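You operate a simulated robot arm through the tools that you are given. There is no shell and no other tool.

You run a simulated two-armed robot. Do the job below in one go: nothing can be reset, and whatever is moved stays where it is left.

JOB
Refill the filter pot with water from the flush valve.
Fine: shut the pot drain valve first and open the vent; both shut once water runs out of the vent. No spills.

The check looks at the end state, three seconds after you hand in, the way a careful person would. Anything else that was tipped, shoved, dropped, spilled or broken makes it a failure.

ROBOT AND FRAMES
Two 7-joint arms with fingered hands on one trunk that stands fixed in place. Base frame: the origin is at the foot of the trunk, x ahead of it, y to its left, z up. Units: m, degrees, N and s.
The left shoulder is at [0.07, 0.154, 1.397], the right one opposite. Each reaches about 0.842 m from its shoulder. Payload 3.9 kg a hand.
The tool frame of a hand sits at the grasp point between the pads (the TCP): z along the fingers, y along the line on which they close. The tips reach 0.03 m beyond it. The gripper opens to 0.104 m; its body begins 0.035 m behind the TCP. The gripper is a hand of 4 fingers: y runs from the thumb to the fingers, the wrist lies at [-0.017, -0.104, -0.178] in the tool frame, and closing takes about 1.5 s.
Orientation is told as [roll, pitch, yaw] about the base's x, y, z axes, in that order, counted from this pose: with the fingers straight down and the wrist toward the robot, the tool's x, y and z point along [0, 1, 0], [1, 0, 0] and [0, 0, -1] of the base frame.

CONTROLS
- The arms move only by the tool send_rows. It takes "left_increments", "right_increments" or both (then of equal length, played together; a hand with none holds still); each is a list of rows, each a list of 2 entries, a list of its own where there are three numbers: the shift along the base's x, y, z in mm, then the turn, a rotation vector about the base's x, y, z in degrees. In form: [[[tx, ty, tz], [wx, wy, wz]], ...]. A call has 1 to 20 rows; each row is the pose to reach, as a shift and turn from the pose commanded when the call began. "left_gripper" and "right_gripper" are, for a hand that has rows, the finger opening in mm, from 0 to 104, set as the call begins (left out, the last holds). Rows are played at 5 a second. More than 0.05 m and 8.6 degrees between two rows, or a gripper value outside its range, and nothing of the call is played. Where a pose cannot be reached the arm comes as near as it can. A force on the tool above 60 N (or 10 N above the force at the start of the call, whichever is more), or a blocked arm, ends the call early, and 0.2 s more pass. The fingers move at their own pace (about 0.072 m/s each) and stop on an object; they squeeze with about 27 N. The grip force told is the motor's: it shows also when the fingers shut on nothing. Time passes only in rows, and 0.2 s behind the last, so rows that repeat a pose let the fingers close. It gives the time, the measured TCP pose, the force on the tool (base axes), the opening and the grip force at its end, in the units of the frame above (readings bear some noise), with the torque about the TCP (base axes, N m) and any sound that the robot's microphone picked up.
- Cameras (640 x 400 px; columns grow to the right, rows downward): "scene" is now at [0.1368, 0.0259, 1.6468]; the picture's right is [0.28, -0.96, 0.00], its down [-0.37, -0.11, -0.92] and it looks along [0.89, 0.26, -0.38] (base axes); focal length 214 px, centre (320, 200). "left" rides on the left gripper at [-0.066, -0.09, -0.126] in its tool frame; the picture's right is [-0.78, -0.30, 0.56], its down [0.57, -0.70, 0.42] and it looks along [0.26, 0.65, 0.71] (tool axes); focal length 275 px, centre (320, 200). "right" rides on the right gripper at [0.066, -0.09, -0.126] in its tool frame; the picture's right is [-0.78, 0.30, -0.56], its down [-0.57, -0.70, 0.43] and it looks along [-0.27, 0.65, 0.71] (tool axes); focal length 275 px, centre (320, 200). There is no depth. A picture from a camera that has moved, and an enlarged one, comes with that camera's place and axes in the base frame and with its lens.
- camera(camera): a new picture of that camera. It takes no simulated time.
- move_column(by): slides the trunk up (or, below 0, down) by that many m; the arms and the scene camera ride with it, the base frame stays. It gives what a move gives, with no picture.
- curl_fingers(index, middle, ring, thumb_bend, thumb_turn, hand): sets how far each is bent, from 0 (flat) to 1 (curled in); at 0.3 the hand is open as for a grip, at 0.7 the pads meet at the TCP. One left out holds its place. A second passes; each finger stops where it meets its share of the squeeze, and holds until it gets a number again. A gripper value or a shape takes the hand back. It gives what a move gives, with no picture; readings hold the bend of each and the force on the fingers (four entries, about 0 where the hand has none), thumb and palm. thumb_turn goes from beside the hand (0) to across from the fingers (1), as for a grip.
- hand_shape(shape, hand): the hand has 4 fingers and takes this shape, open, in about a second: jaw (thumb against the fingers, like two jaws); tri (thumb and two fingers); tip (a fingertip pinch); poke (one finger out to press); point (the index stretched); flat (the hand flat); cup (the hand cupped); fist (a fist). The gripper value then closes the fingers along that shape, each until it touches; the sizes above hold for jaw. It gives what a move gives, with no picture.
- pan_tilt(pan, tilt): turns the head with the scene camera to pan (to the left, within 86 degrees either way) and tilt (down, from -29 to 69), counted from straight ahead of the robot. It gives what a move gives.
- zoom(camera, box): a new picture of the part [left, top, right, bottom] of that camera's present view, enlarged. It takes no simulated time.
- hand_in(): hands the job in; it is judged then, once.

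Places have to be worked out from the pictures, the camera data and where the tool is seen. Open the grippers and draw the arms clear of the work before you hand the job in, unless the task says otherwise.

The tools are called after "Emit:" by a JSON object that holds its "op" and its "data". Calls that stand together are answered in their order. send_rows: Moves the arms, as the interface text tells. Its arguments: {"type":"object","properties":{"left_increments":{"type":"array","items":{"type":"array"}},"left_gripper":{"type":"number"},"right_increments":{"type":"array","items":{"type":"array"}},"right_gripper":{"type":"number"}},"required":[]} The other tools are called the same way: move_column (by) moves the trunk up or down; hand_shape (shape, hand) gives the hand a shape; curl_fingers (index, middle, ring, thumb_bend, thumb_turn, hand) moves the fingers one by one; pan_tilt (pan, tilt) turns the head that bears the scene camera; camera (camera) takes a picture; zoom (camera, box) takes an enlarged picture of a part of a camera's view; hand_in () hands the job in.

At the start:

```text
time_s: 0.0
left_ee_pos: [0.4114, 0.43, 1.6802]
left_ee_rot: [0.0, 0.0, 0.0]
left_contact_force: [-0.1, -1.2, -0.3]
left_ft_torque: [0.03, 0.02, -0.02]
left_width: 0.1036
left_finger_force: 0.1
left_shape: jaw
left_bend: [0.3, 0.3, 0.3, 0.3, 0.97]
left_finger forces: [0.1, 0.0, 0.0, 0.0, 0.0, 0.0]
right_ee_pos: [0.3037, -0.0003, 1.6595]
right_ee_rot: [0.1, 0.1, 0.0]
right_contact_force: [-0.8, -0.8, 0.2]
right_ft_torque: [-0.05, 0.02, 0.05]
right_width: 0.1035
right_finger_force: 0.1
right_shape: jaw
right_bend: [0.3, 0.3, 0.3, 0.3, 0.97]
right_finger forces: [0.1, 0.0, 0.1, 0.1, 0.0, 0.1]
trunk travel left (down, up): [-0.85, 0.09]
head pan, tilt (commanded): [16.1, 22.4]
```

scene: 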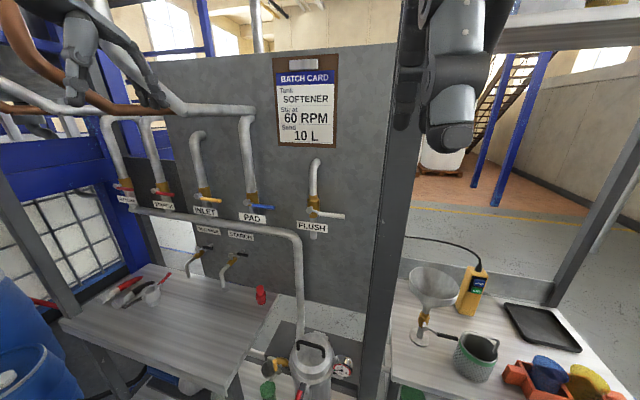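
right: 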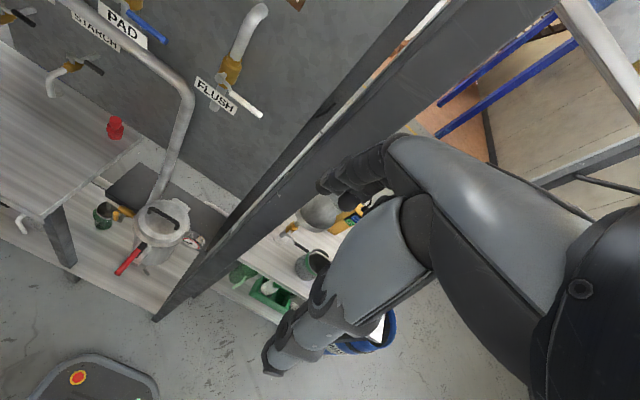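
left: 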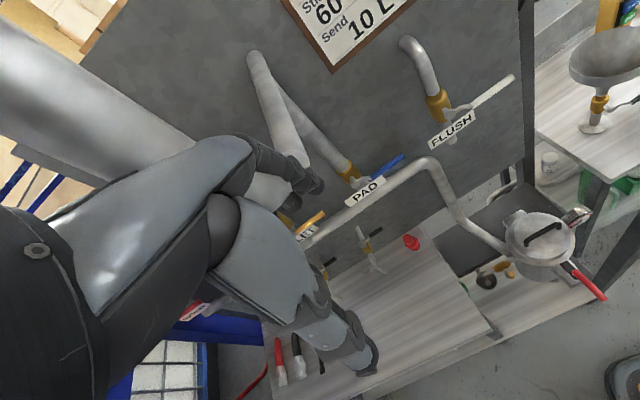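

I start by looking closer at the filter pot, the valves and the labels with the scene camera.

Emit:
{"op": "zoom", "data": {"camera": "scene", "box": [220, 300, 400, 400]}}

Emit:
{"op": "zoom", "data": {"camera": "scene", "box": [90, 100, 360, 270]}}

Emit:
{"op": "zoom", "data": {"camera": "right", "box": [60, 150, 260, 300]}}

Emit:
{"op": "zoom", "data": {"camera": "left", "box": [440, 170, 640, 310]}}

```text
3.56 times, centred on (310, 350) of scene
camera zoom: at [0.1368, 0.0259, 1.6468], right [0.28, -0.96, 0.0], down [-0.37, -0.11, -0.92], along [0.89, 0.26, -0.38], focal length 763 px, centre (356, -333)
```

zoom: 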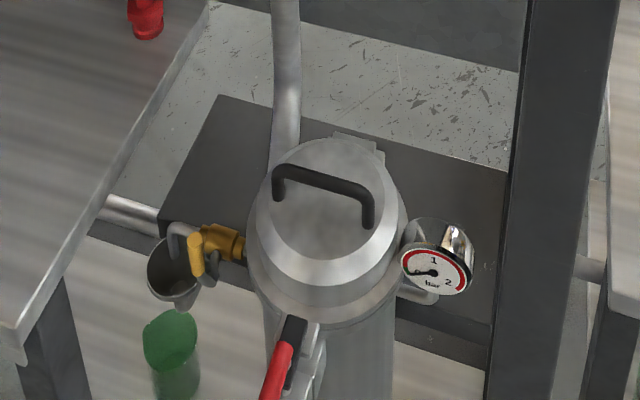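

```text
2.35 times, centred on (225, 185) of scene
camera zoom: at [0.1368, 0.0259, 1.6468], right [0.28, -0.96, 0.0], down [-0.37, -0.11, -0.92], along [0.89, 0.26, -0.38], focal length 505 px, centre (544, 235)
```

zoom: 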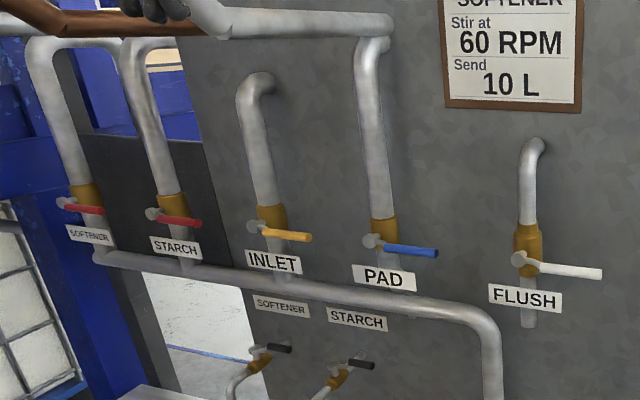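

```text
2.67 times, centred on (160, 225) of right
camera zoom: at [0.2133, 0.0653, 1.7841], right [0.3, -0.78, 0.56], down [-0.7, -0.57, -0.43], along [0.65, -0.26, -0.71], focal length 734 px, centre (747, 133)
```

zoom: 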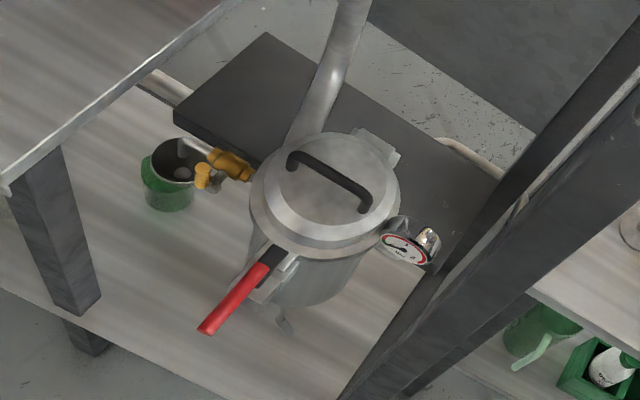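

```text
2.86 times, centred on (540, 240) of left
camera zoom: at [0.3229, 0.3636, 1.8074], right [-0.3, -0.78, -0.56], down [-0.7, 0.57, -0.42], along [0.65, 0.26, -0.71], focal length 786 px, centre (-309, 86)
```

zoom: 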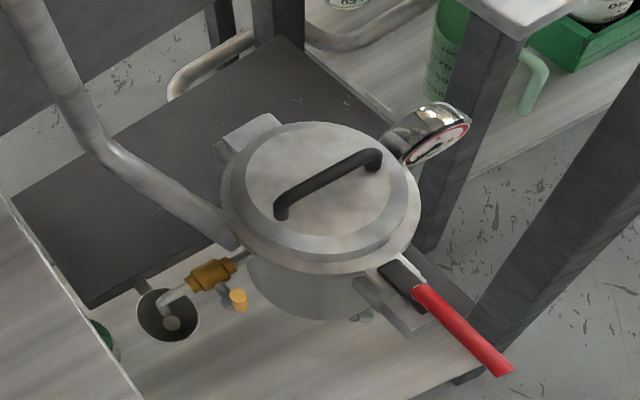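

The pot's small yellow valve with a cup beneath sits on its left, a gauge on its right, and the red lever in front clamps the lid or is a drain. I turn the head down to the pot to see it whole.

Emit:
{"op": "pan_tilt", "data": {"pan": 14, "tilt": 55}}

Emit:
{"op": "camera", "data": {"camera": "scene"}}

```text
time_s: 1.0
left_ee_pos: [0.4127, 0.4292, 1.6803]
left_ee_rot: [0.0, 0.0, -0.1]
left_contact_force: [-0.5, 0.6, 0.2]
left_ft_torque: [0.0, -0.03, 0.01]
left_width: 0.1035
left_finger_force: 0.0
left_shape: jaw
left_bend: [0.3, 0.3, 0.3, 0.3, 0.97]
left_finger forces: [0.1, 0.1, 0.0, 0.0, 0.0, 0.0]
right_ee_pos: [0.3032, -0.0003, 1.6591]
right_ee_rot: [0.0, 0.1, -0.1]
right_contact_force: [0.2, -0.2, 0.4]
right_ft_torque: [0.02, -0.01, 0.0]
right_width: 0.1038
right_finger_force: 0.1
right_shape: jaw
right_bend: [0.3, 0.3, 0.3, 0.3, 0.97]
right_finger forces: [0.0, 0.0, 0.0, 0.1, 0.1, 0.0]
trunk travel left (down, up): [-0.85, 0.09]
head pan, tilt (commanded): [14.0, 55.0]
```

```text
taken
camera scene: at [0.1177, 0.0177, 1.5987], right [0.24, -0.97, 0.0], down [-0.79, -0.2, -0.57], along [0.56, 0.14, -0.82], focal length 214 px, centre (320, 200)
```

scene: 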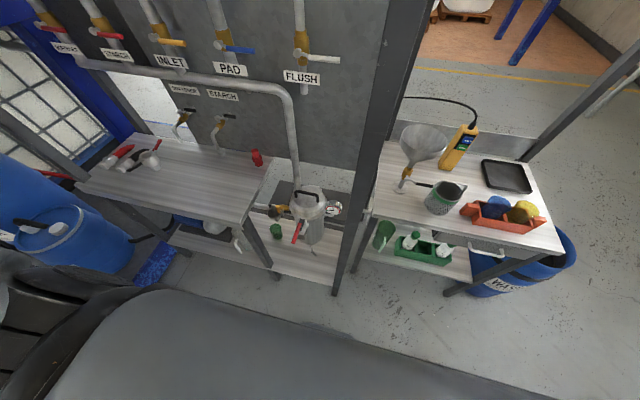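

Emit:
{"op": "zoom", "data": {"camera": "scene", "box": [220, 150, 380, 270]}}

Emit:
{"op": "zoom", "data": {"camera": "scene", "box": [240, 170, 350, 250]}}

Emit:
{"op": "zoom", "data": {"camera": "scene", "box": [260, 20, 380, 110]}}

Emit:
{"op": "zoom", "data": {"camera": "scene", "box": [360, 110, 580, 290]}}

```text
3.33 times, centred on (300, 210) of scene
camera zoom: at [0.1177, 0.0177, 1.5987], right [0.24, -0.97, 0.0], down [-0.79, -0.2, -0.57], along [0.56, 0.14, -0.82], focal length 715 px, centre (387, 167)
```

zoom: 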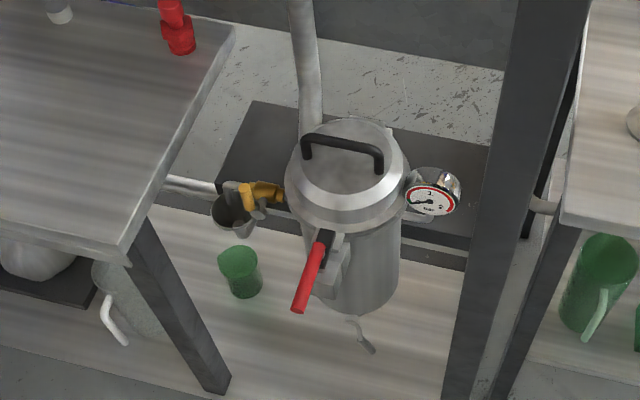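

```text
5.00 times, centred on (295, 210) of scene
camera zoom: at [0.1177, 0.0177, 1.5987], right [0.24, -0.97, 0.0], down [-0.79, -0.2, -0.57], along [0.56, 0.14, -0.82], focal length 1072 px, centre (445, 150)
```

zoom: 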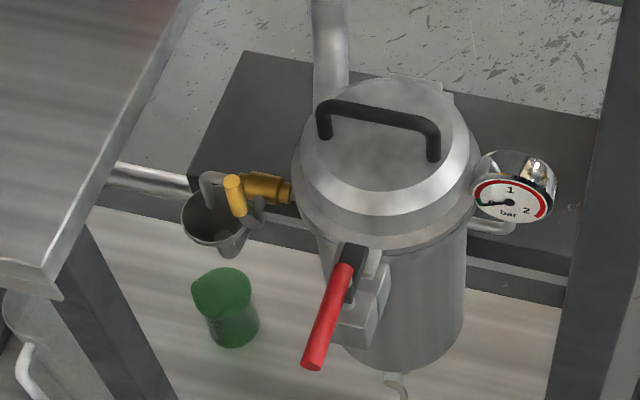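

```text
4.44 times, centred on (320, 65) of scene
camera zoom: at [0.1177, 0.0177, 1.5987], right [0.24, -0.97, 0.0], down [-0.79, -0.2, -0.57], along [0.56, 0.14, -0.82], focal length 953 px, centre (320, 800)
```

zoom: 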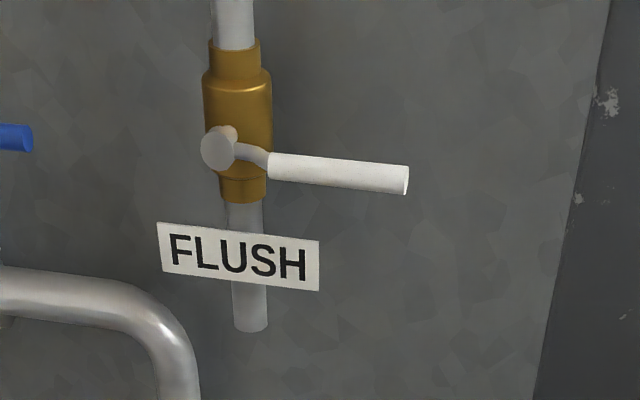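

```text
2.22 times, centred on (470, 200) of scene
camera zoom: at [0.1177, 0.0177, 1.5987], right [0.24, -0.97, 0.0], down [-0.79, -0.2, -0.57], along [0.56, 0.14, -0.82], focal length 477 px, centre (-13, 200)
```

zoom: 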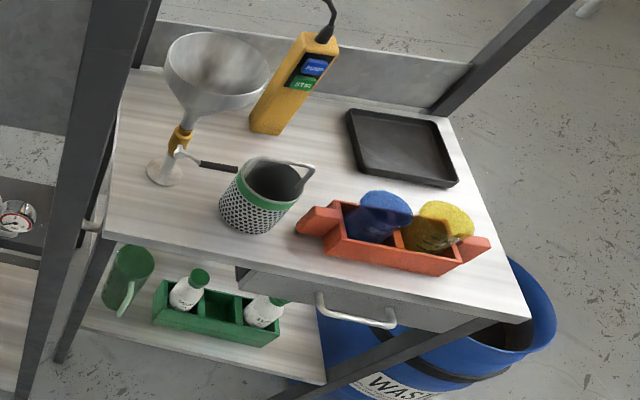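

The pot lid is near (0.54, 0.17, 0.985) and the flush hub near (0.70, 0.22, 1.375). Before I move the trunk I check the left and upper-left surroundings of the arms.

Emit:
{"op": "pan_tilt", "data": {"pan": 55, "tilt": 15}}

Emit:
{"op": "camera", "data": {"camera": "scene"}}

```text
time_s: 2.1
left_ee_pos: [0.4132, 0.4312, 1.6794]
left_ee_rot: [0.1, 0.1, 0.0]
left_contact_force: [0.2, 0.3, 0.4]
left_ft_torque: [-0.02, 0.0, -0.03]
left_width: 0.1034
left_finger_force: 0.0
left_shape: jaw
left_bend: [0.3, 0.3, 0.3, 0.3, 0.97]
left_finger forces: [0.0, 0.0, 0.1, 0.1, 0.1, 0.0]
right_ee_pos: [0.303, 0.0002, 1.6583]
right_ee_rot: [0.1, 0.0, 0.0]
right_contact_force: [0.3, 0.6, 0.4]
right_ft_torque: [-0.02, 0.02, 0.01]
right_width: 0.1039
right_finger_force: 0.1
right_shape: jaw
right_bend: [0.3, 0.3, 0.3, 0.3, 0.97]
right_finger forces: [0.1, 0.0, 0.1, 0.0, 0.0, 0.0]
trunk travel left (down, up): [-0.85, 0.09]
head pan, tilt (commanded): [55.0, 15.0]
```

```text
taken
camera scene: at [0.1014, 0.0766, 1.6588], right [0.82, -0.57, 0.0], down [-0.15, -0.21, -0.97], along [0.55, 0.79, -0.26], focal length 214 px, centre (320, 200)
```

scene: 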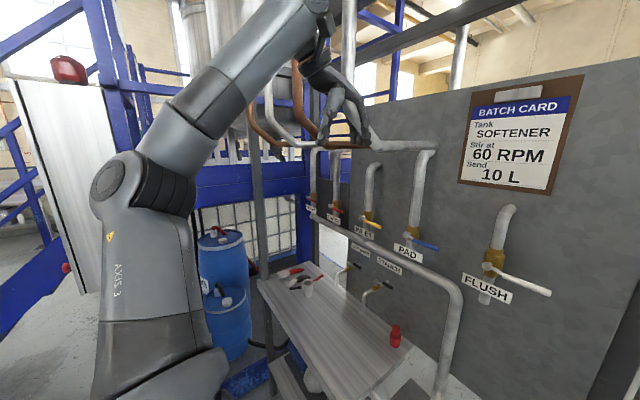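

The left elbow hangs clear of the table and post. I check the right side too.

Emit:
{"op": "pan_tilt", "data": {"pan": -45, "tilt": 30}}

Emit:
{"op": "camera", "data": {"camera": "scene"}}

```text
time_s: 3.8
left_ee_pos: [0.4134, 0.4297, 1.6809]
left_ee_rot: [-0.1, 0.0, 0.0]
left_contact_force: [0.7, 0.4, 0.6]
left_ft_torque: [0.04, 0.01, 0.04]
left_width: 0.1036
left_finger_force: 0.0
left_shape: jaw
left_bend: [0.3, 0.3, 0.3, 0.3, 0.97]
left_finger forces: [0.1, 0.1, 0.0, 0.0, 0.0, 0.0]
right_ee_pos: [0.303, 0.0004, 1.6589]
right_ee_rot: [0.1, 0.1, 0.1]
right_contact_force: [-0.1, 0.2, -0.6]
right_ft_torque: [0.02, -0.01, -0.02]
right_width: 0.1035
right_finger_force: 0.0
right_shape: jaw
right_bend: [0.3, 0.3, 0.3, 0.3, 0.97]
right_finger forces: [0.0, 0.1, 0.1, 0.1, 0.0, 0.1]
trunk travel left (down, up): [-0.85, 0.09]
head pan, tilt (commanded): [-45.0, 30.0]
```

```text
taken
camera scene: at [0.1118, -0.0637, 1.6347], right [-0.71, -0.71, 0.0], down [-0.35, 0.35, -0.87], along [0.61, -0.61, -0.5], focal length 214 px, centre (320, 200)
```

scene: 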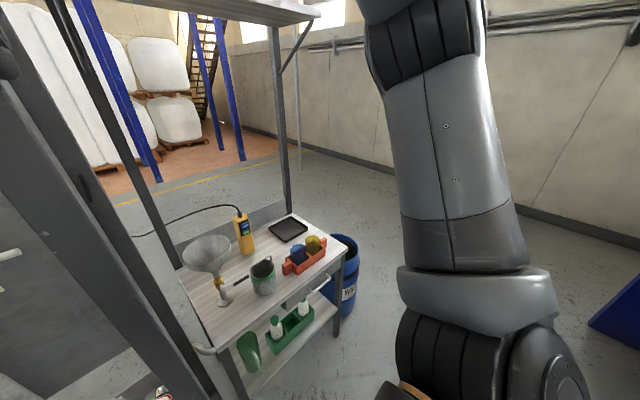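

Both elbows are clear. I lower the trunk 0.4 m and look at the pot from a flatter angle.

Emit:
{"op": "move_column", "data": {"by": -0.4}}

Emit:
{"op": "pan_tilt", "data": {"pan": 18, "tilt": 35}}

Emit:
{"op": "camera", "data": {"camera": "scene"}}

Emit:
{"op": "camera", "data": {"camera": "left"}}

Emit:
{"op": "camera", "data": {"camera": "right"}}

```text
time_s: 7.7
left_ee_pos: [0.4129, 0.4292, 1.281]
left_ee_rot: [0.1, 0.0, 0.0]
left_contact_force: [0.4, -0.1, -0.6]
left_ft_torque: [0.03, -0.02, 0.02]
left_width: 0.1034
left_finger_force: 0.1
left_shape: jaw
left_bend: [0.3, 0.3, 0.3, 0.3, 0.97]
left_finger forces: [0.1, 0.0, 0.0, 0.0, 0.0, 0.0]
right_ee_pos: [0.3028, 0.0003, 1.2589]
right_ee_rot: [0.0, 0.2, -0.1]
right_contact_force: [-0.1, -0.1, 0.0]
right_ft_torque: [0.0, 0.05, -0.02]
right_width: 0.1035
right_finger_force: 0.1
right_shape: jaw
right_bend: [0.3, 0.3, 0.3, 0.3, 0.97]
right_finger forces: [0.0, 0.0, 0.0, 0.0, 0.0, 0.1]
trunk travel left (down, up): [-0.45, 0.49]
head pan, tilt (commanded): [-45.0, 30.0]
```

```text
time_s: 9.0
left_ee_pos: [0.4122, 0.4283, 1.2811]
left_ee_rot: [0.0, 0.0, 0.1]
left_contact_force: [0.3, 0.3, 0.4]
left_ft_torque: [0.0, 0.0, 0.0]
left_width: 0.1036
left_finger_force: 0.0
left_shape: jaw
left_bend: [0.3, 0.3, 0.3, 0.3, 0.97]
left_finger forces: [0.1, 0.1, 0.1, 0.0, 0.0, 0.0]
right_ee_pos: [0.3033, 0.0011, 1.258]
right_ee_rot: [0.1, 0.1, 0.0]
right_contact_force: [1.3, 0.0, -0.4]
right_ft_torque: [-0.03, -0.03, 0.01]
right_width: 0.1036
right_finger_force: 0.1
right_shape: jaw
right_bend: [0.3, 0.3, 0.3, 0.3, 0.97]
right_finger forces: [0.0, 0.1, 0.0, 0.0, 0.0, 0.0]
trunk travel left (down, up): [-0.45, 0.49]
head pan, tilt (commanded): [18.0, 35.0]
```

```text
taken
camera scene: at [0.1315, 0.0273, 1.2269], right [0.31, -0.95, 0.0], down [-0.55, -0.18, -0.82], along [0.78, 0.25, -0.57], focal length 214 px, centre (320, 200)
```

scene: 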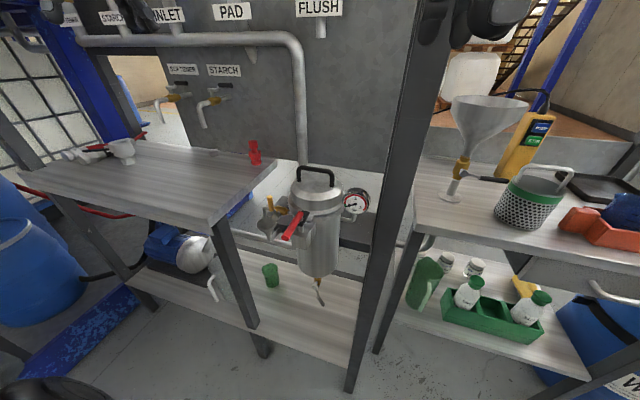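

```text
taken
camera left: at [0.3229, 0.3635, 1.4073], right [-0.3, -0.78, -0.56], down [-0.7, 0.57, -0.42], along [0.65, 0.26, -0.71], focal length 275 px, centre (320, 200)
```

left: 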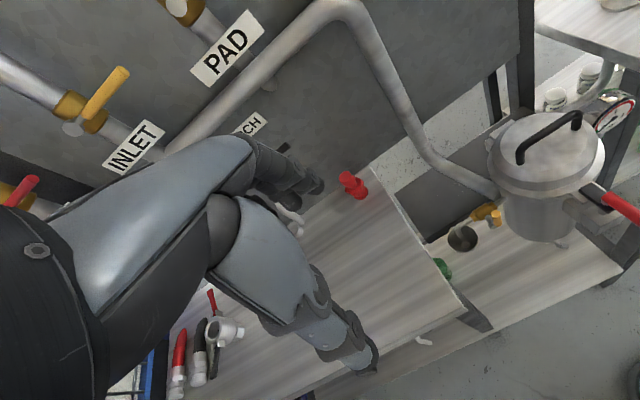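

```text
taken
camera right: at [0.2133, 0.0653, 1.384], right [0.3, -0.78, 0.56], down [-0.7, -0.57, -0.42], along [0.65, -0.26, -0.71], focal length 275 px, centre (320, 200)
```

right: 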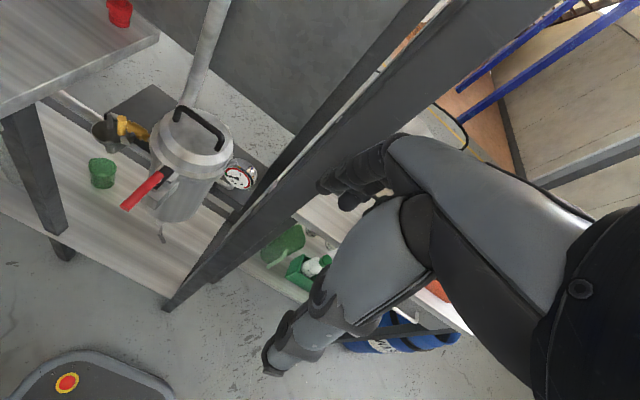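

The pot hangs on the pipe, with a lever at its bottom outlet and the yellow side valve with a spout and funnel. I zoom in on these.

Emit:
{"op": "zoom", "data": {"camera": "scene", "box": [240, 150, 400, 320]}}

Emit:
{"op": "zoom", "data": {"camera": "scene", "box": [285, 255, 345, 315]}}

Emit:
{"op": "zoom", "data": {"camera": "scene", "box": [250, 180, 320, 250]}}

Emit:
{"op": "zoom", "data": {"camera": "right", "box": [70, 70, 270, 260]}}

Emit:
{"op": "zoom", "data": {"camera": "left", "box": [420, 80, 640, 280]}}

```text
2.35 times, centred on (320, 235) of scene
camera zoom: at [0.1315, 0.0273, 1.2269], right [0.31, -0.95, 0.0], down [-0.55, -0.18, -0.82], along [0.78, 0.25, -0.57], focal length 505 px, centre (320, 118)
```

zoom: 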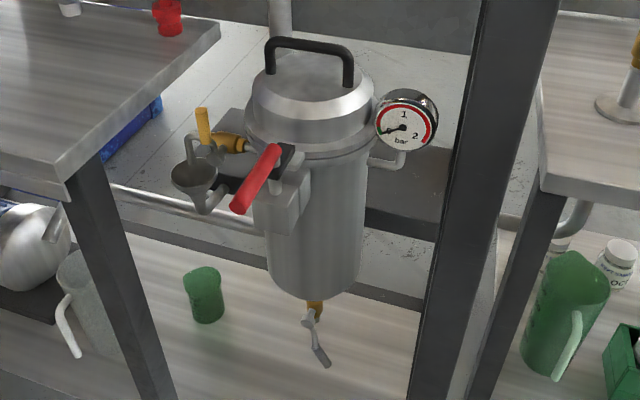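

```text
6.67 times, centred on (315, 285) of scene
camera zoom: at [0.1315, 0.0273, 1.2269], right [0.31, -0.95, 0.0], down [-0.55, -0.18, -0.82], along [0.78, 0.25, -0.57], focal length 1430 px, centre (353, -367)
```

zoom: 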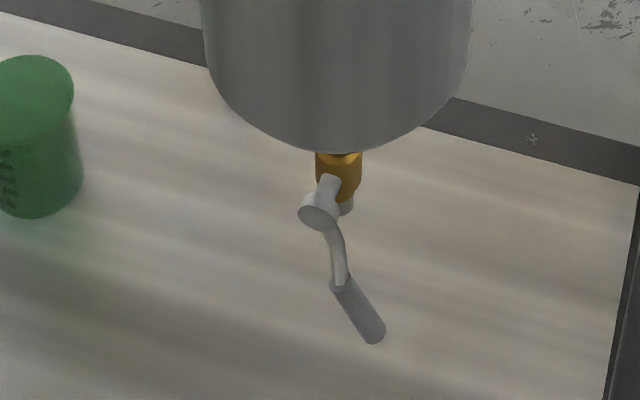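

```text
5.71 times, centred on (285, 215) of scene
camera zoom: at [0.1315, 0.0273, 1.2269], right [0.31, -0.95, 0.0], down [-0.55, -0.18, -0.82], along [0.78, 0.25, -0.57], focal length 1226 px, centre (520, 114)
```

zoom: 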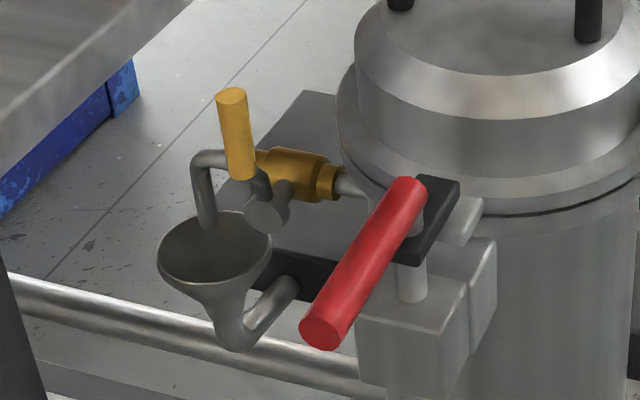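

```text
2.11 times, centred on (170, 165) of right
camera zoom: at [0.2133, 0.0653, 1.384], right [0.3, -0.78, 0.56], down [-0.7, -0.57, -0.42], along [0.65, -0.26, -0.71], focal length 580 px, centre (636, 274)
```

zoom: 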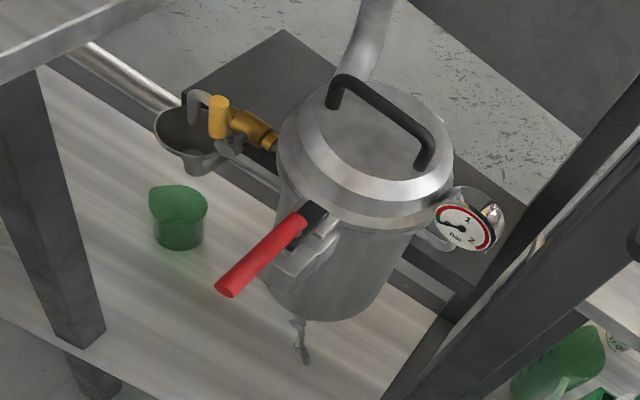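

```text
2.00 times, centred on (530, 180) of left
camera zoom: at [0.3229, 0.3635, 1.4073], right [-0.3, -0.78, -0.56], down [-0.7, 0.57, -0.42], along [0.65, 0.26, -0.71], focal length 551 px, centre (-100, 240)
```

zoom: 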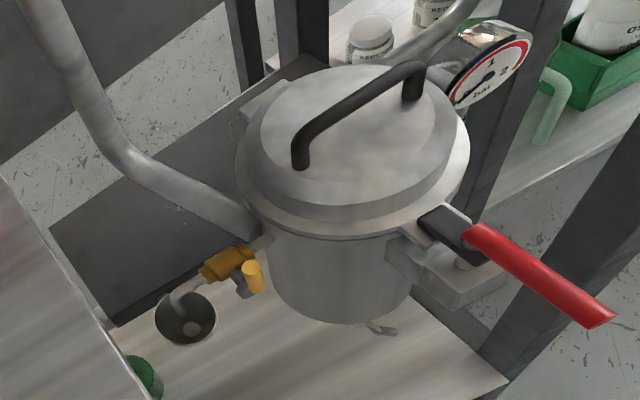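

The vent (yellow, pointing up, across its pipe: shut) runs into a plumbed tundish, and the drain lever hangs along its pipe (open). I check the flush stub and the drain more closely.

Emit:
{"op": "zoom", "data": {"camera": "scene", "box": [220, 0, 380, 100]}}

Emit:
{"op": "pan_tilt", "data": {"pan": 20, "tilt": 0}}

Emit:
{"op": "camera", "data": {"camera": "scene"}}

Emit:
{"op": "zoom", "data": {"camera": "scene", "box": [220, 80, 420, 240]}}

```text
4.00 times, centred on (300, 50) of scene
camera zoom: at [0.1315, 0.0273, 1.2269], right [0.31, -0.95, 0.0], down [-0.55, -0.18, -0.82], along [0.78, 0.25, -0.57], focal length 858 px, centre (400, 800)
```

zoom: 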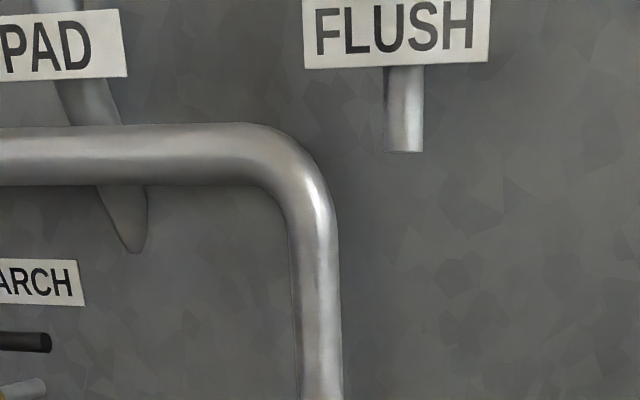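

```text
time_s: 10.0
left_ee_pos: [0.413, 0.4299, 1.2794]
left_ee_rot: [0.0, -0.1, 0.1]
left_contact_force: [-0.3, -0.4, 0.2]
left_ft_torque: [0.0, -0.01, 0.0]
left_width: 0.1039
left_finger_force: 0.1
left_shape: jaw
left_bend: [0.3, 0.3, 0.3, 0.3, 0.97]
left_finger forces: [0.1, 0.0, 0.1, 0.1, 0.0, 0.1]
right_ee_pos: [0.3019, -0.0, 1.2591]
right_ee_rot: [0.0, 0.1, 0.0]
right_contact_force: [0.2, 0.5, -0.5]
right_ft_torque: [-0.02, -0.01, 0.04]
right_width: 0.1035
right_finger_force: 0.1
right_shape: jaw
right_bend: [0.3, 0.3, 0.3, 0.3, 0.97]
right_finger forces: [0.1, 0.0, 0.0, 0.0, 0.0, 0.1]
trunk travel left (down, up): [-0.45, 0.49]
head pan, tilt (commanded): [20.0, 0.0]
```

```text
taken
camera scene: at [0.1323, 0.0309, 1.2829], right [0.34, -0.94, 0.0], down [0.0, 0.0, -1.0], along [0.94, 0.34, 0.0], focal length 214 px, centre (320, 200)
```

scene: 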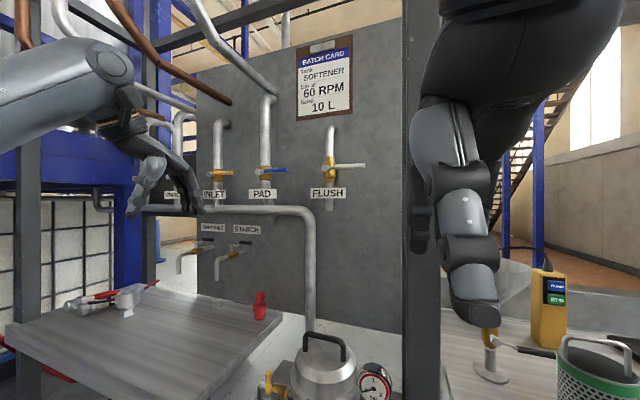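

```text
2.50 times, centred on (320, 160) of scene
camera zoom: at [0.1323, 0.0309, 1.2829], right [0.34, -0.94, 0.0], down [0.0, 0.0, -1.0], along [0.94, 0.34, 0.0], focal length 536 px, centre (320, 300)
```

zoom: 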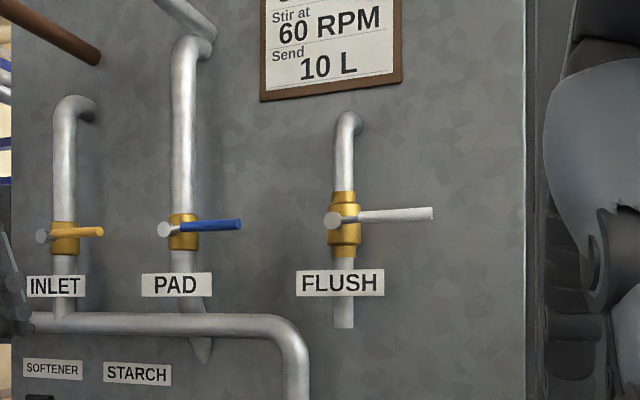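

The flush stub seems to end in front of the panel, and the drain lever hangs down and slightly to the right. I draw the left hand back from the table and lower the trunk further, to look from lower down.

Emit:
{"op": "send_rows", "data": {"left_increments": [[[-40, 0, 0], [0, 0, 0]], [[-80, 0, 0], [0, 0, 0]], [[-120, 0, 0], [0, 0, 0]]]}}

Emit:
{"op": "move_column", "data": {"by": -0.3}}

Emit:
{"op": "pan_tilt", "data": {"pan": 18, "tilt": -25}}

Emit:
{"op": "camera", "data": {"camera": "scene"}}

Emit:
{"op": "pan_tilt", "data": {"pan": 20, "tilt": 35}}

Emit:
{"op": "camera", "data": {"camera": "scene"}}

```text
time_s: 10.8
left_ee_pos: [0.2934, 0.4283, 1.2794]
left_ee_rot: [0.1, 0.3, 0.1]
left_contact_force: [-0.7, 0.0, 1.0]
left_ft_torque: [0.01, -0.07, 0.0]
left_width: 0.1039
left_finger_force: 0.1
left_shape: jaw
left_bend: [0.3, 0.3, 0.3, 0.3, 0.97]
left_finger forces: [0.0, 0.1, 0.0, 0.0, 0.0, 0.1]
right_ee_pos: [0.3046, -0.0004, 1.2575]
right_ee_rot: [0.1, 0.2, 0.0]
right_contact_force: [0.4, -1.0, -0.1]
right_ft_torque: [0.01, 0.04, 0.01]
right_width: 0.1036
right_finger_force: 0.0
right_shape: jaw
right_bend: [0.3, 0.3, 0.3, 0.3, 0.97]
right_finger forces: [0.0, 0.0, 0.0, 0.0, 0.0, 0.0]
trunk travel left (down, up): [-0.45, 0.49]
head pan, tilt (commanded): [20.0, 0.0]
```

```text
time_s: 13.8
left_ee_pos: [0.2916, 0.4283, 0.9787]
left_ee_rot: [-0.1, 0.0, 0.1]
left_contact_force: [0.2, 0.2, 0.6]
left_ft_torque: [0.01, -0.02, 0.0]
left_width: 0.1038
left_finger_force: 0.0
left_shape: jaw
left_bend: [0.3, 0.3, 0.3, 0.3, 0.97]
left_finger forces: [0.0, 0.1, 0.1, 0.0, 0.1, 0.0]
right_ee_pos: [0.3031, 0.0008, 0.9596]
right_ee_rot: [0.1, 0.1, 0.0]
right_contact_force: [0.3, -0.6, 0.2]
right_ft_torque: [0.01, 0.0, 0.0]
right_width: 0.1039
right_finger_force: 0.2
right_shape: jaw
right_bend: [0.3, 0.3, 0.3, 0.3, 0.97]
right_finger forces: [0.1, 0.0, 0.0, 0.0, 0.1, 0.1]
trunk travel left (down, up): [-0.15, 0.79]
head pan, tilt (commanded): [20.0, 0.0]
```

```text
time_s: 14.7
left_ee_pos: [0.2937, 0.4273, 0.9802]
left_ee_rot: [-0.1, 0.0, 0.0]
left_contact_force: [-0.8, -0.6, -0.7]
left_ft_torque: [0.05, -0.02, 0.01]
left_width: 0.1039
left_finger_force: 0.1
left_shape: jaw
left_bend: [0.3, 0.3, 0.3, 0.3, 0.97]
left_finger forces: [0.1, 0.0, 0.0, 0.1, 0.0, 0.1]
right_ee_pos: [0.3036, 0.0003, 0.9592]
right_ee_rot: [0.1, 0.1, 0.0]
right_contact_force: [-0.5, 0.5, 0.0]
right_ft_torque: [0.02, 0.0, -0.01]
right_width: 0.1036
right_finger_force: 0.0
right_shape: jaw
right_bend: [0.3, 0.3, 0.3, 0.3, 0.97]
right_finger forces: [0.0, 0.1, 0.1, 0.1, 0.0, 0.0]
trunk travel left (down, up): [-0.15, 0.79]
head pan, tilt (commanded): [18.0, -25.0]
```

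```text
taken
camera scene: at [0.1153, 0.0221, 1.0186], right [0.31, -0.95, 0.0], down [0.4, 0.13, -0.91], along [0.86, 0.28, 0.42], focal length 214 px, centre (320, 200)
```

scene: 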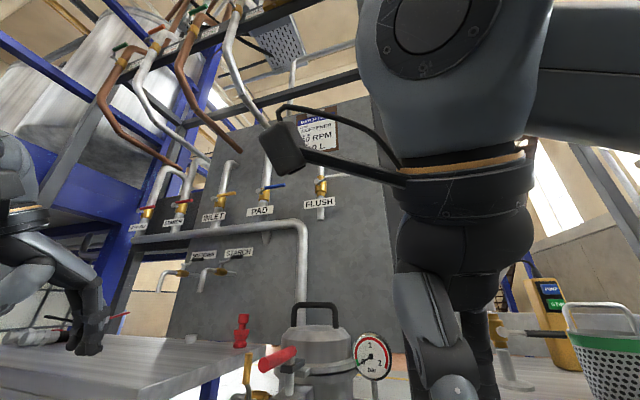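

```text
time_s: 16.0
left_ee_pos: [0.2925, 0.429, 0.9799]
left_ee_rot: [-0.2, 0.0, 0.0]
left_contact_force: [1.4, -1.4, 0.1]
left_ft_torque: [-0.04, 0.0, -0.01]
left_width: 0.1039
left_finger_force: 0.0
left_shape: jaw
left_bend: [0.3, 0.3, 0.3, 0.3, 0.97]
left_finger forces: [0.1, 0.0, 0.1, 0.0, 0.0, 0.1]
right_ee_pos: [0.3027, 0.0, 0.9589]
right_ee_rot: [0.2, 0.1, 0.0]
right_contact_force: [-0.7, 0.0, 0.1]
right_ft_torque: [-0.01, -0.01, -0.03]
right_width: 0.1035
right_finger_force: 0.0
right_shape: jaw
right_bend: [0.3, 0.3, 0.3, 0.3, 0.97]
right_finger forces: [0.0, 0.1, 0.0, 0.0, 0.0, 0.0]
trunk travel left (down, up): [-0.15, 0.79]
head pan, tilt (commanded): [20.0, 35.0]
```

```text
taken
camera scene: at [0.1305, 0.0303, 0.9269], right [0.34, -0.94, 0.0], down [-0.54, -0.2, -0.82], along [0.77, 0.28, -0.57], focal length 214 px, centre (320, 200)
```

scene: 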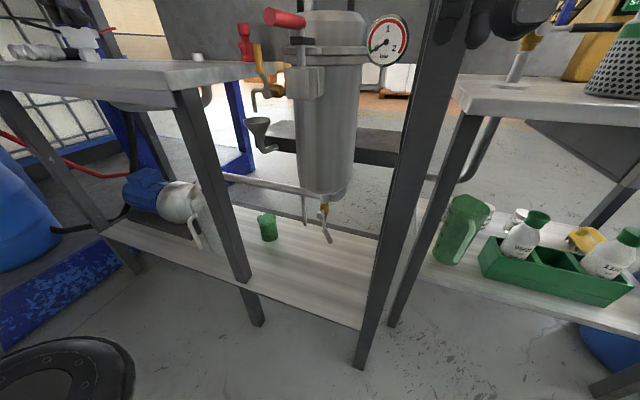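

From here I can see the drain and the tundish drop pipe; I zoom on both, and on the back of the pot.

Emit:
{"op": "zoom", "data": {"camera": "scene", "box": [290, 180, 370, 250]}}

Emit:
{"op": "zoom", "data": {"camera": "scene", "box": [220, 30, 340, 160]}}

Emit:
{"op": "zoom", "data": {"camera": "scene", "box": [200, 0, 430, 260]}}

```text
5.71 times, centred on (330, 215) of scene
camera zoom: at [0.1305, 0.0303, 0.9269], right [0.34, -0.94, 0.0], down [-0.54, -0.2, -0.82], along [0.77, 0.28, -0.57], focal length 1226 px, centre (263, 114)
```

zoom: 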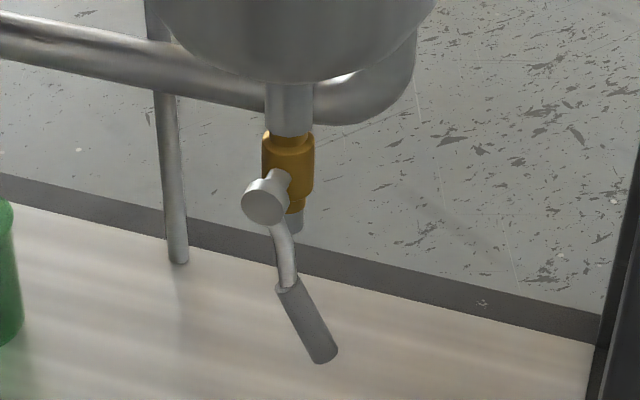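

```text
3.08 times, centred on (280, 95) of scene
camera zoom: at [0.1305, 0.0303, 0.9269], right [0.34, -0.94, 0.0], down [-0.54, -0.2, -0.82], along [0.77, 0.28, -0.57], focal length 660 px, centre (443, 523)
```

zoom: 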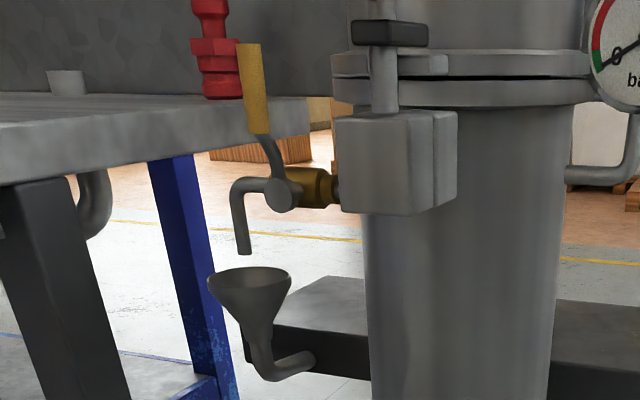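

```text
1.54 times, centred on (315, 130) of scene
camera zoom: at [0.1305, 0.0303, 0.9269], right [0.34, -0.94, 0.0], down [-0.54, -0.2, -0.82], along [0.77, 0.28, -0.57], focal length 330 px, centre (328, 308)
```

zoom: 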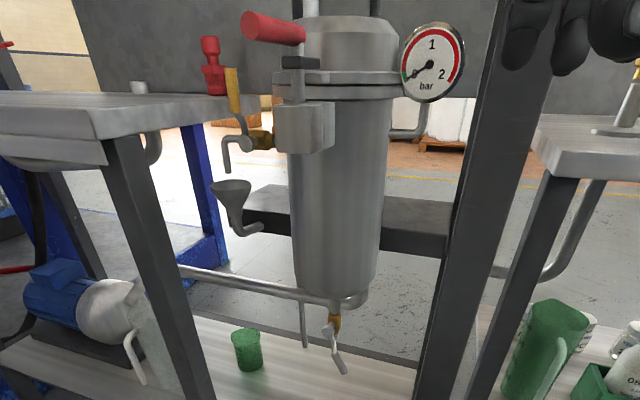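

The tundish under the vent is plumbed off; the drain lever hangs about 25° from straight down toward the right (partly open), the vent handle is straight up. I look up again at the flush stub's end, from below.

Emit:
{"op": "pan_tilt", "data": {"pan": 18, "tilt": -20}}

Emit:
{"op": "zoom", "data": {"camera": "scene", "box": [250, 160, 370, 280]}}

Emit:
{"op": "zoom", "data": {"camera": "scene", "box": [180, 160, 380, 400]}}

```text
time_s: 17.2
left_ee_pos: [0.2931, 0.4289, 0.9805]
left_ee_rot: [0.0, 0.0, 0.0]
left_contact_force: [0.2, -1.0, -0.2]
left_ft_torque: [-0.01, 0.03, 0.0]
left_width: 0.1039
left_finger_force: 0.0
left_shape: jaw
left_bend: [0.3, 0.3, 0.3, 0.3, 0.97]
left_finger forces: [0.0, 0.0, 0.0, 0.0, 0.1, 0.0]
right_ee_pos: [0.3042, -0.0015, 0.959]
right_ee_rot: [0.1, 0.1, 0.0]
right_contact_force: [-0.2, 0.5, 0.5]
right_ft_torque: [0.01, 0.03, 0.01]
right_width: 0.1035
right_finger_force: 0.1
right_shape: jaw
right_bend: [0.3, 0.3, 0.3, 0.3, 0.97]
right_finger forces: [0.0, 0.1, 0.0, 0.1, 0.1, 0.1]
trunk travel left (down, up): [-0.15, 0.79]
head pan, tilt (commanded): [18.0, -20.0]
```

```text
3.33 times, centred on (310, 220) of scene
camera zoom: at [0.12, 0.0236, 1.0122], right [0.31, -0.95, 0.0], down [0.32, 0.11, -0.94], along [0.89, 0.29, 0.34], focal length 715 px, centre (353, 133)
```

zoom: 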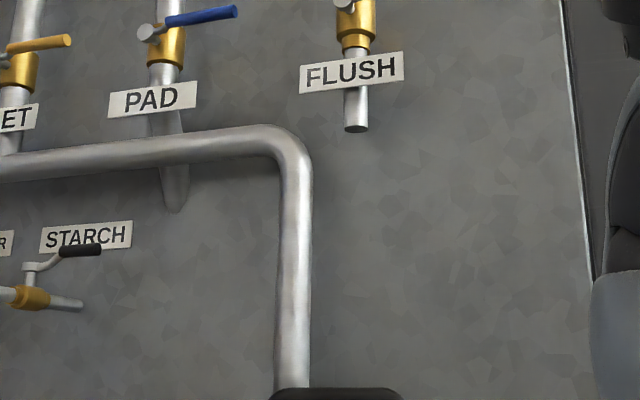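

```text
1.67 times, centred on (280, 280) of scene
camera zoom: at [0.12, 0.0236, 1.0122], right [0.31, -0.95, 0.0], down [0.32, 0.11, -0.94], along [0.89, 0.29, 0.34], focal length 358 px, centre (387, 67)
```

zoom: 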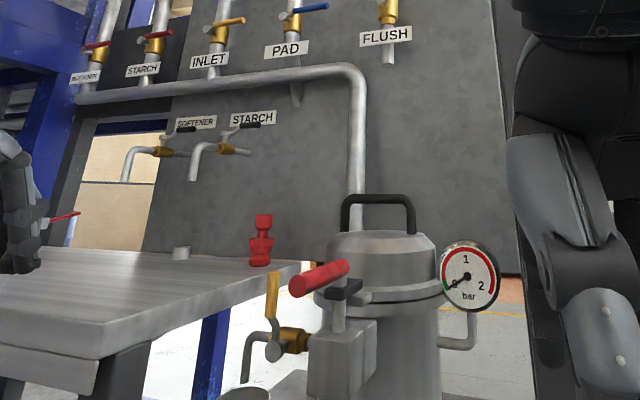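

The stub hangs over the line to the pot with nothing else to connect to; I'll inspect its end up close before I open anything. First the drain: I raise the trunk 0.2 m to give the left arm room, then bring the left hand down in front of the gap below the pot, fingers forward.

Emit:
{"op": "move_column", "data": {"by": 0.2}}

Emit:
{"op": "send_rows", "data": {"left_increments": [[[0, -45, 0], [0, 0, 0]], [[0, -90, 0], [0, -6, 0]], [[0, -145, -20], [0, -12, 0]], [[5, -145, -60], [0, -18, 0]], [[10, -145, -100], [0, -24, 0]], [[15, -145, -140], [0, -30, 0]], [[20, -145, -180], [0, -36, 0]], [[25, -145, -220], [0, -42, 0]], [[30, -145, -260], [0, -48, 0]], [[30, -145, -300], [0, -54, 0]], [[30, -145, -340], [0, -60, 0]], [[30, -145, -380], [0, -67, 0]], [[30, -145, -420], [0, -75, 0]], [[30, -145, -460], [0, -82, 0]], [[30, -145, -500], [0, -90, 0]]]}}

Emit:
{"op": "pan_tilt", "data": {"pan": 20, "tilt": 50}}

Emit:
{"op": "camera", "data": {"camera": "scene"}}

Emit:
{"op": "camera", "data": {"camera": "left"}}

```text
time_s: 19.4
left_ee_pos: [0.292, 0.4292, 1.1799]
left_ee_rot: [0.0, 0.0, 0.0]
left_contact_force: [0.1, 0.3, 0.8]
left_ft_torque: [-0.03, 0.01, -0.02]
left_width: 0.1038
left_finger_force: 0.1
left_shape: jaw
left_bend: [0.3, 0.3, 0.3, 0.3, 0.97]
left_finger forces: [0.0, 0.1, 0.0, 0.1, 0.1, 0.0]
right_ee_pos: [0.3025, 0.0003, 1.1585]
right_ee_rot: [0.1, 0.2, 0.0]
right_contact_force: [0.7, -0.8, -0.1]
right_ft_torque: [0.01, 0.0, -0.01]
right_width: 0.1038
right_finger_force: 0.0
right_shape: jaw
right_bend: [0.3, 0.3, 0.3, 0.3, 0.97]
right_finger forces: [0.1, 0.0, 0.1, 0.0, 0.0, 0.1]
trunk travel left (down, up): [-0.35, 0.59]
head pan, tilt (commanded): [18.0, -20.0]
```

```text
refused: row 3 steps farther than a row can; nothing moved
```

```text
time_s: 20.8
left_ee_pos: [0.2908, 0.4287, 1.1792]
left_ee_rot: [0.0, 0.0, 0.0]
left_contact_force: [-0.1, 0.1, 0.7]
left_ft_torque: [-0.02, 0.0, 0.0]
left_width: 0.1042
left_finger_force: 0.1
left_shape: jaw
left_bend: [0.3, 0.3, 0.3, 0.3, 0.97]
left_finger forces: [0.0, 0.1, 0.0, 0.1, 0.0, 0.0]
right_ee_pos: [0.3035, 0.0004, 1.1583]
right_ee_rot: [0.0, 0.1, -0.1]
right_contact_force: [0.2, -0.4, -1.0]
right_ft_torque: [-0.01, -0.04, 0.01]
right_width: 0.1035
right_finger_force: 0.1
right_shape: jaw
right_bend: [0.3, 0.3, 0.3, 0.3, 0.97]
right_finger forces: [0.0, 0.0, 0.1, 0.0, 0.0, 0.1]
trunk travel left (down, up): [-0.35, 0.59]
head pan, tilt (commanded): [20.0, 50.0]
```

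```text
taken
camera scene: at [0.1201, 0.0265, 1.1052], right [0.34, -0.94, 0.0], down [-0.72, -0.26, -0.64], along [0.6, 0.22, -0.77], focal length 214 px, centre (320, 200)
```

scene: 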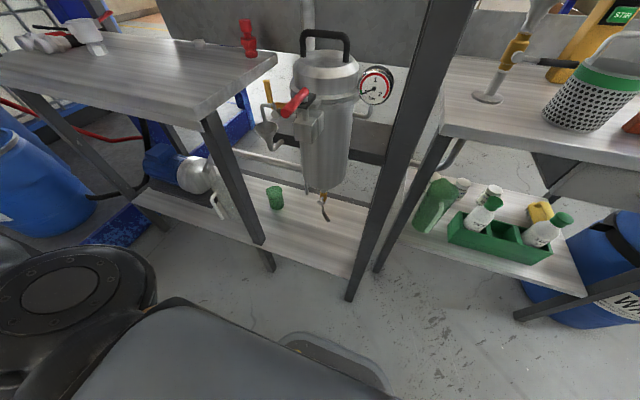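

```text
taken
camera left: at [0.203, 0.3624, 1.3073], right [-0.3, -0.78, -0.56], down [-0.7, 0.57, -0.42], along [0.65, 0.26, -0.71], focal length 275 px, centre (320, 200)
```

left: 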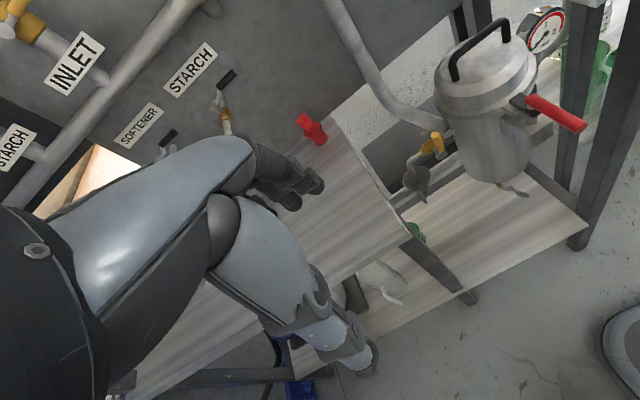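

The step was a touch too long, so nothing moved. I resend the descent with shorter rows.

Emit:
{"op": "send_rows", "data": {"left_increments": [[[0, -45, 0], [0, 0, 0]], [[0, -90, 0], [0, -5, 0]], [[0, -130, -20], [0, -11, 0]], [[5, -145, -60], [0, -17, 0]], [[10, -145, -100], [0, -24, 0]], [[15, -145, -140], [0, -30, 0]], [[20, -145, -180], [0, -36, 0]], [[25, -145, -220], [0, -42, 0]], [[30, -145, -260], [0, -48, 0]], [[30, -145, -300], [0, -54, 0]], [[30, -145, -340], [0, -60, 0]], [[30, -145, -380], [0, -67, 0]], [[30, -145, -420], [0, -75, 0]], [[30, -145, -460], [0, -82, 0]], [[30, -145, -500], [0, -90, 0]]]}}

Emit:
{"op": "camera", "data": {"camera": "scene"}}

Emit:
{"op": "camera", "data": {"camera": "left"}}

```text
time_s: 23.2
left_ee_pos: [0.4648, 0.4325, 0.8987]
left_ee_rot: [-15.8, -33.6, 30.4]
left_contact_force: [-6.5, -44.6, 57.5]
left_ft_torque: [-1.92, 2.49, 1.74]
left_width: 0.1042
left_finger_force: 0.1
left_shape: jaw
left_bend: [0.3, 0.3, 0.3, 0.31, 0.79]
left_finger forces: [0.1, 0.1, 0.0, 0.0, 68.3, 0.0]
left hand out of reach, approached as far as the arm can: row 5, 6, 7, 8, 9, 10, 11, 12
right_ee_pos: [0.3005, -0.0166, 1.1598]
right_ee_rot: [0.8, -0.1, -0.2]
right_contact_force: [0.6, -0.1, 0.5]
right_ft_torque: [-0.01, 0.08, 0.02]
right_width: 0.1041
right_finger_force: 0.1
right_shape: jaw
right_bend: [0.3, 0.3, 0.3, 0.3, 0.97]
right_finger forces: [0.0, 0.0, 0.0, 0.0, 0.0, 0.0]
trunk travel left (down, up): [-0.35, 0.59]
head pan, tilt (commanded): [20.0, 50.0]
stopped in row 12 (left hand): the force on the tool passed its limit at 228 N (the readings are from after the stop); the commanded pose is now the measured one
```

```text
taken
camera scene: at [0.1165, 0.0092, 1.1074], right [0.33, -0.94, -0.01], down [-0.72, -0.25, -0.65], along [0.61, 0.23, -0.76], focal length 214 px, centre (320, 200)
```

scene: 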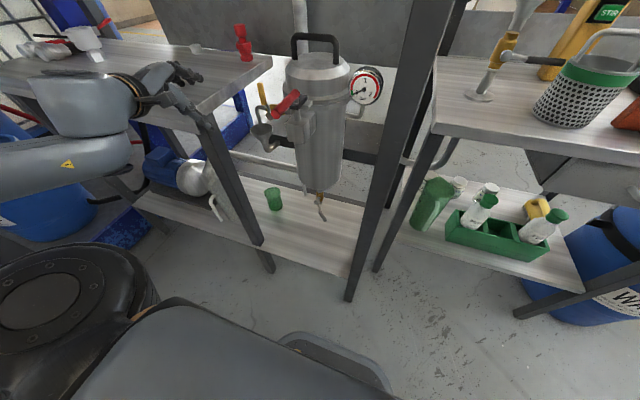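

```text
taken
camera left: at [0.3492, 0.3301, 0.9676], right [0.4, -0.81, -0.43], down [-0.45, 0.24, -0.86], along [0.8, 0.54, -0.27], focal length 275 px, centre (320, 200)
```

left: 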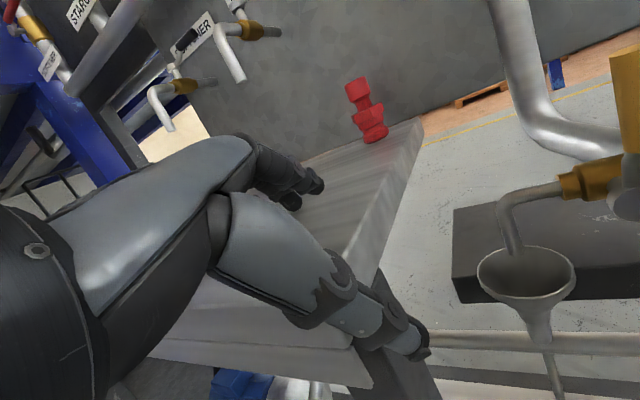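

The arm could not hold that pose and drifted left onto the table corner; the thumb presses there. I back off in the direction of the contact force (up and to the right), in small steps.

Emit:
{"op": "send_rows", "data": {"left_increments": [[[0, -8, 12], [0, 0, 0]], [[-5, -16, 30], [0, 0, 0]], [[-15, -24, 60], [0, 0, 0]]]}}

Emit:
{"op": "camera", "data": {"camera": "scene"}}

Emit:
{"op": "camera", "data": {"camera": "left"}}

```text
time_s: 24.0
left_ee_pos: [0.4727, 0.4427, 0.9467]
left_ee_rot: [-16.1, -31.9, 32.0]
left_contact_force: [3.5, -23.8, -5.2]
left_ft_torque: [-0.9, -0.38, 0.96]
left_width: 0.1041
left_finger_force: 0.0
left_shape: jaw
left_bend: [0.3, 0.3, 0.3, 0.21, 0.85]
left_finger forces: [0.0, 0.0, 0.1, 0.0, 20.6, 0.0]
left hand out of reach, approached as far as the arm can: row 1, 2, 3
right_ee_pos: [0.3045, -0.0003, 1.1562]
right_ee_rot: [0.0, 0.2, 0.1]
right_contact_force: [0.1, 0.5, -0.4]
right_ft_torque: [-0.06, -0.05, -0.03]
right_width: 0.1036
right_finger_force: 0.1
right_shape: jaw
right_bend: [0.3, 0.3, 0.3, 0.3, 0.97]
right_finger forces: [0.0, 0.0, 0.0, 0.0, 0.1, 0.0]
trunk travel left (down, up): [-0.35, 0.59]
head pan, tilt (commanded): [20.0, 50.0]
```

```text
taken
camera scene: at [0.1211, 0.0244, 1.1048], right [0.34, -0.94, 0.0], down [-0.72, -0.26, -0.64], along [0.6, 0.22, -0.77], focal length 214 px, centre (320, 200)
```

scene: 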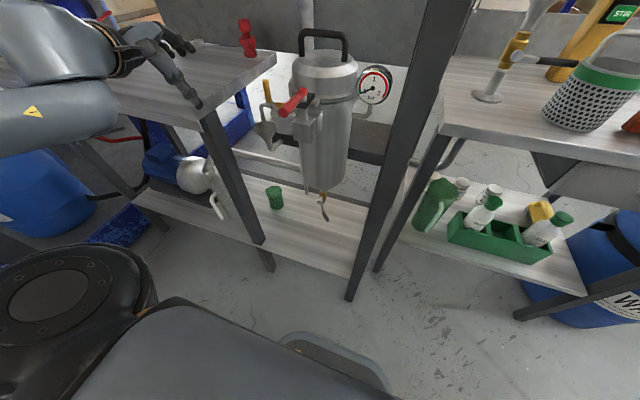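

```text
taken
camera left: at [0.3595, 0.339, 1.0192], right [0.41, -0.81, -0.43], down [-0.48, 0.21, -0.85], along [0.78, 0.55, -0.3], focal length 275 px, centre (320, 200)
```

left: 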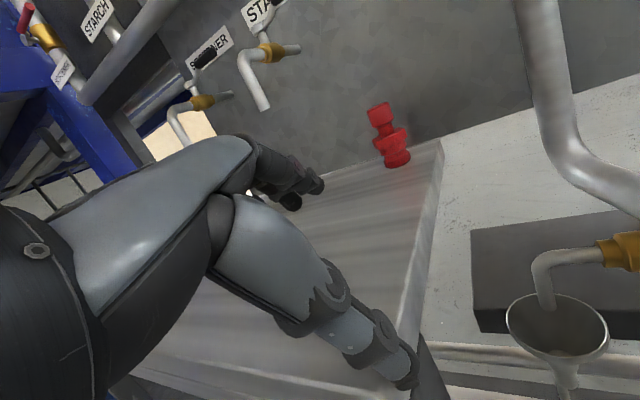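

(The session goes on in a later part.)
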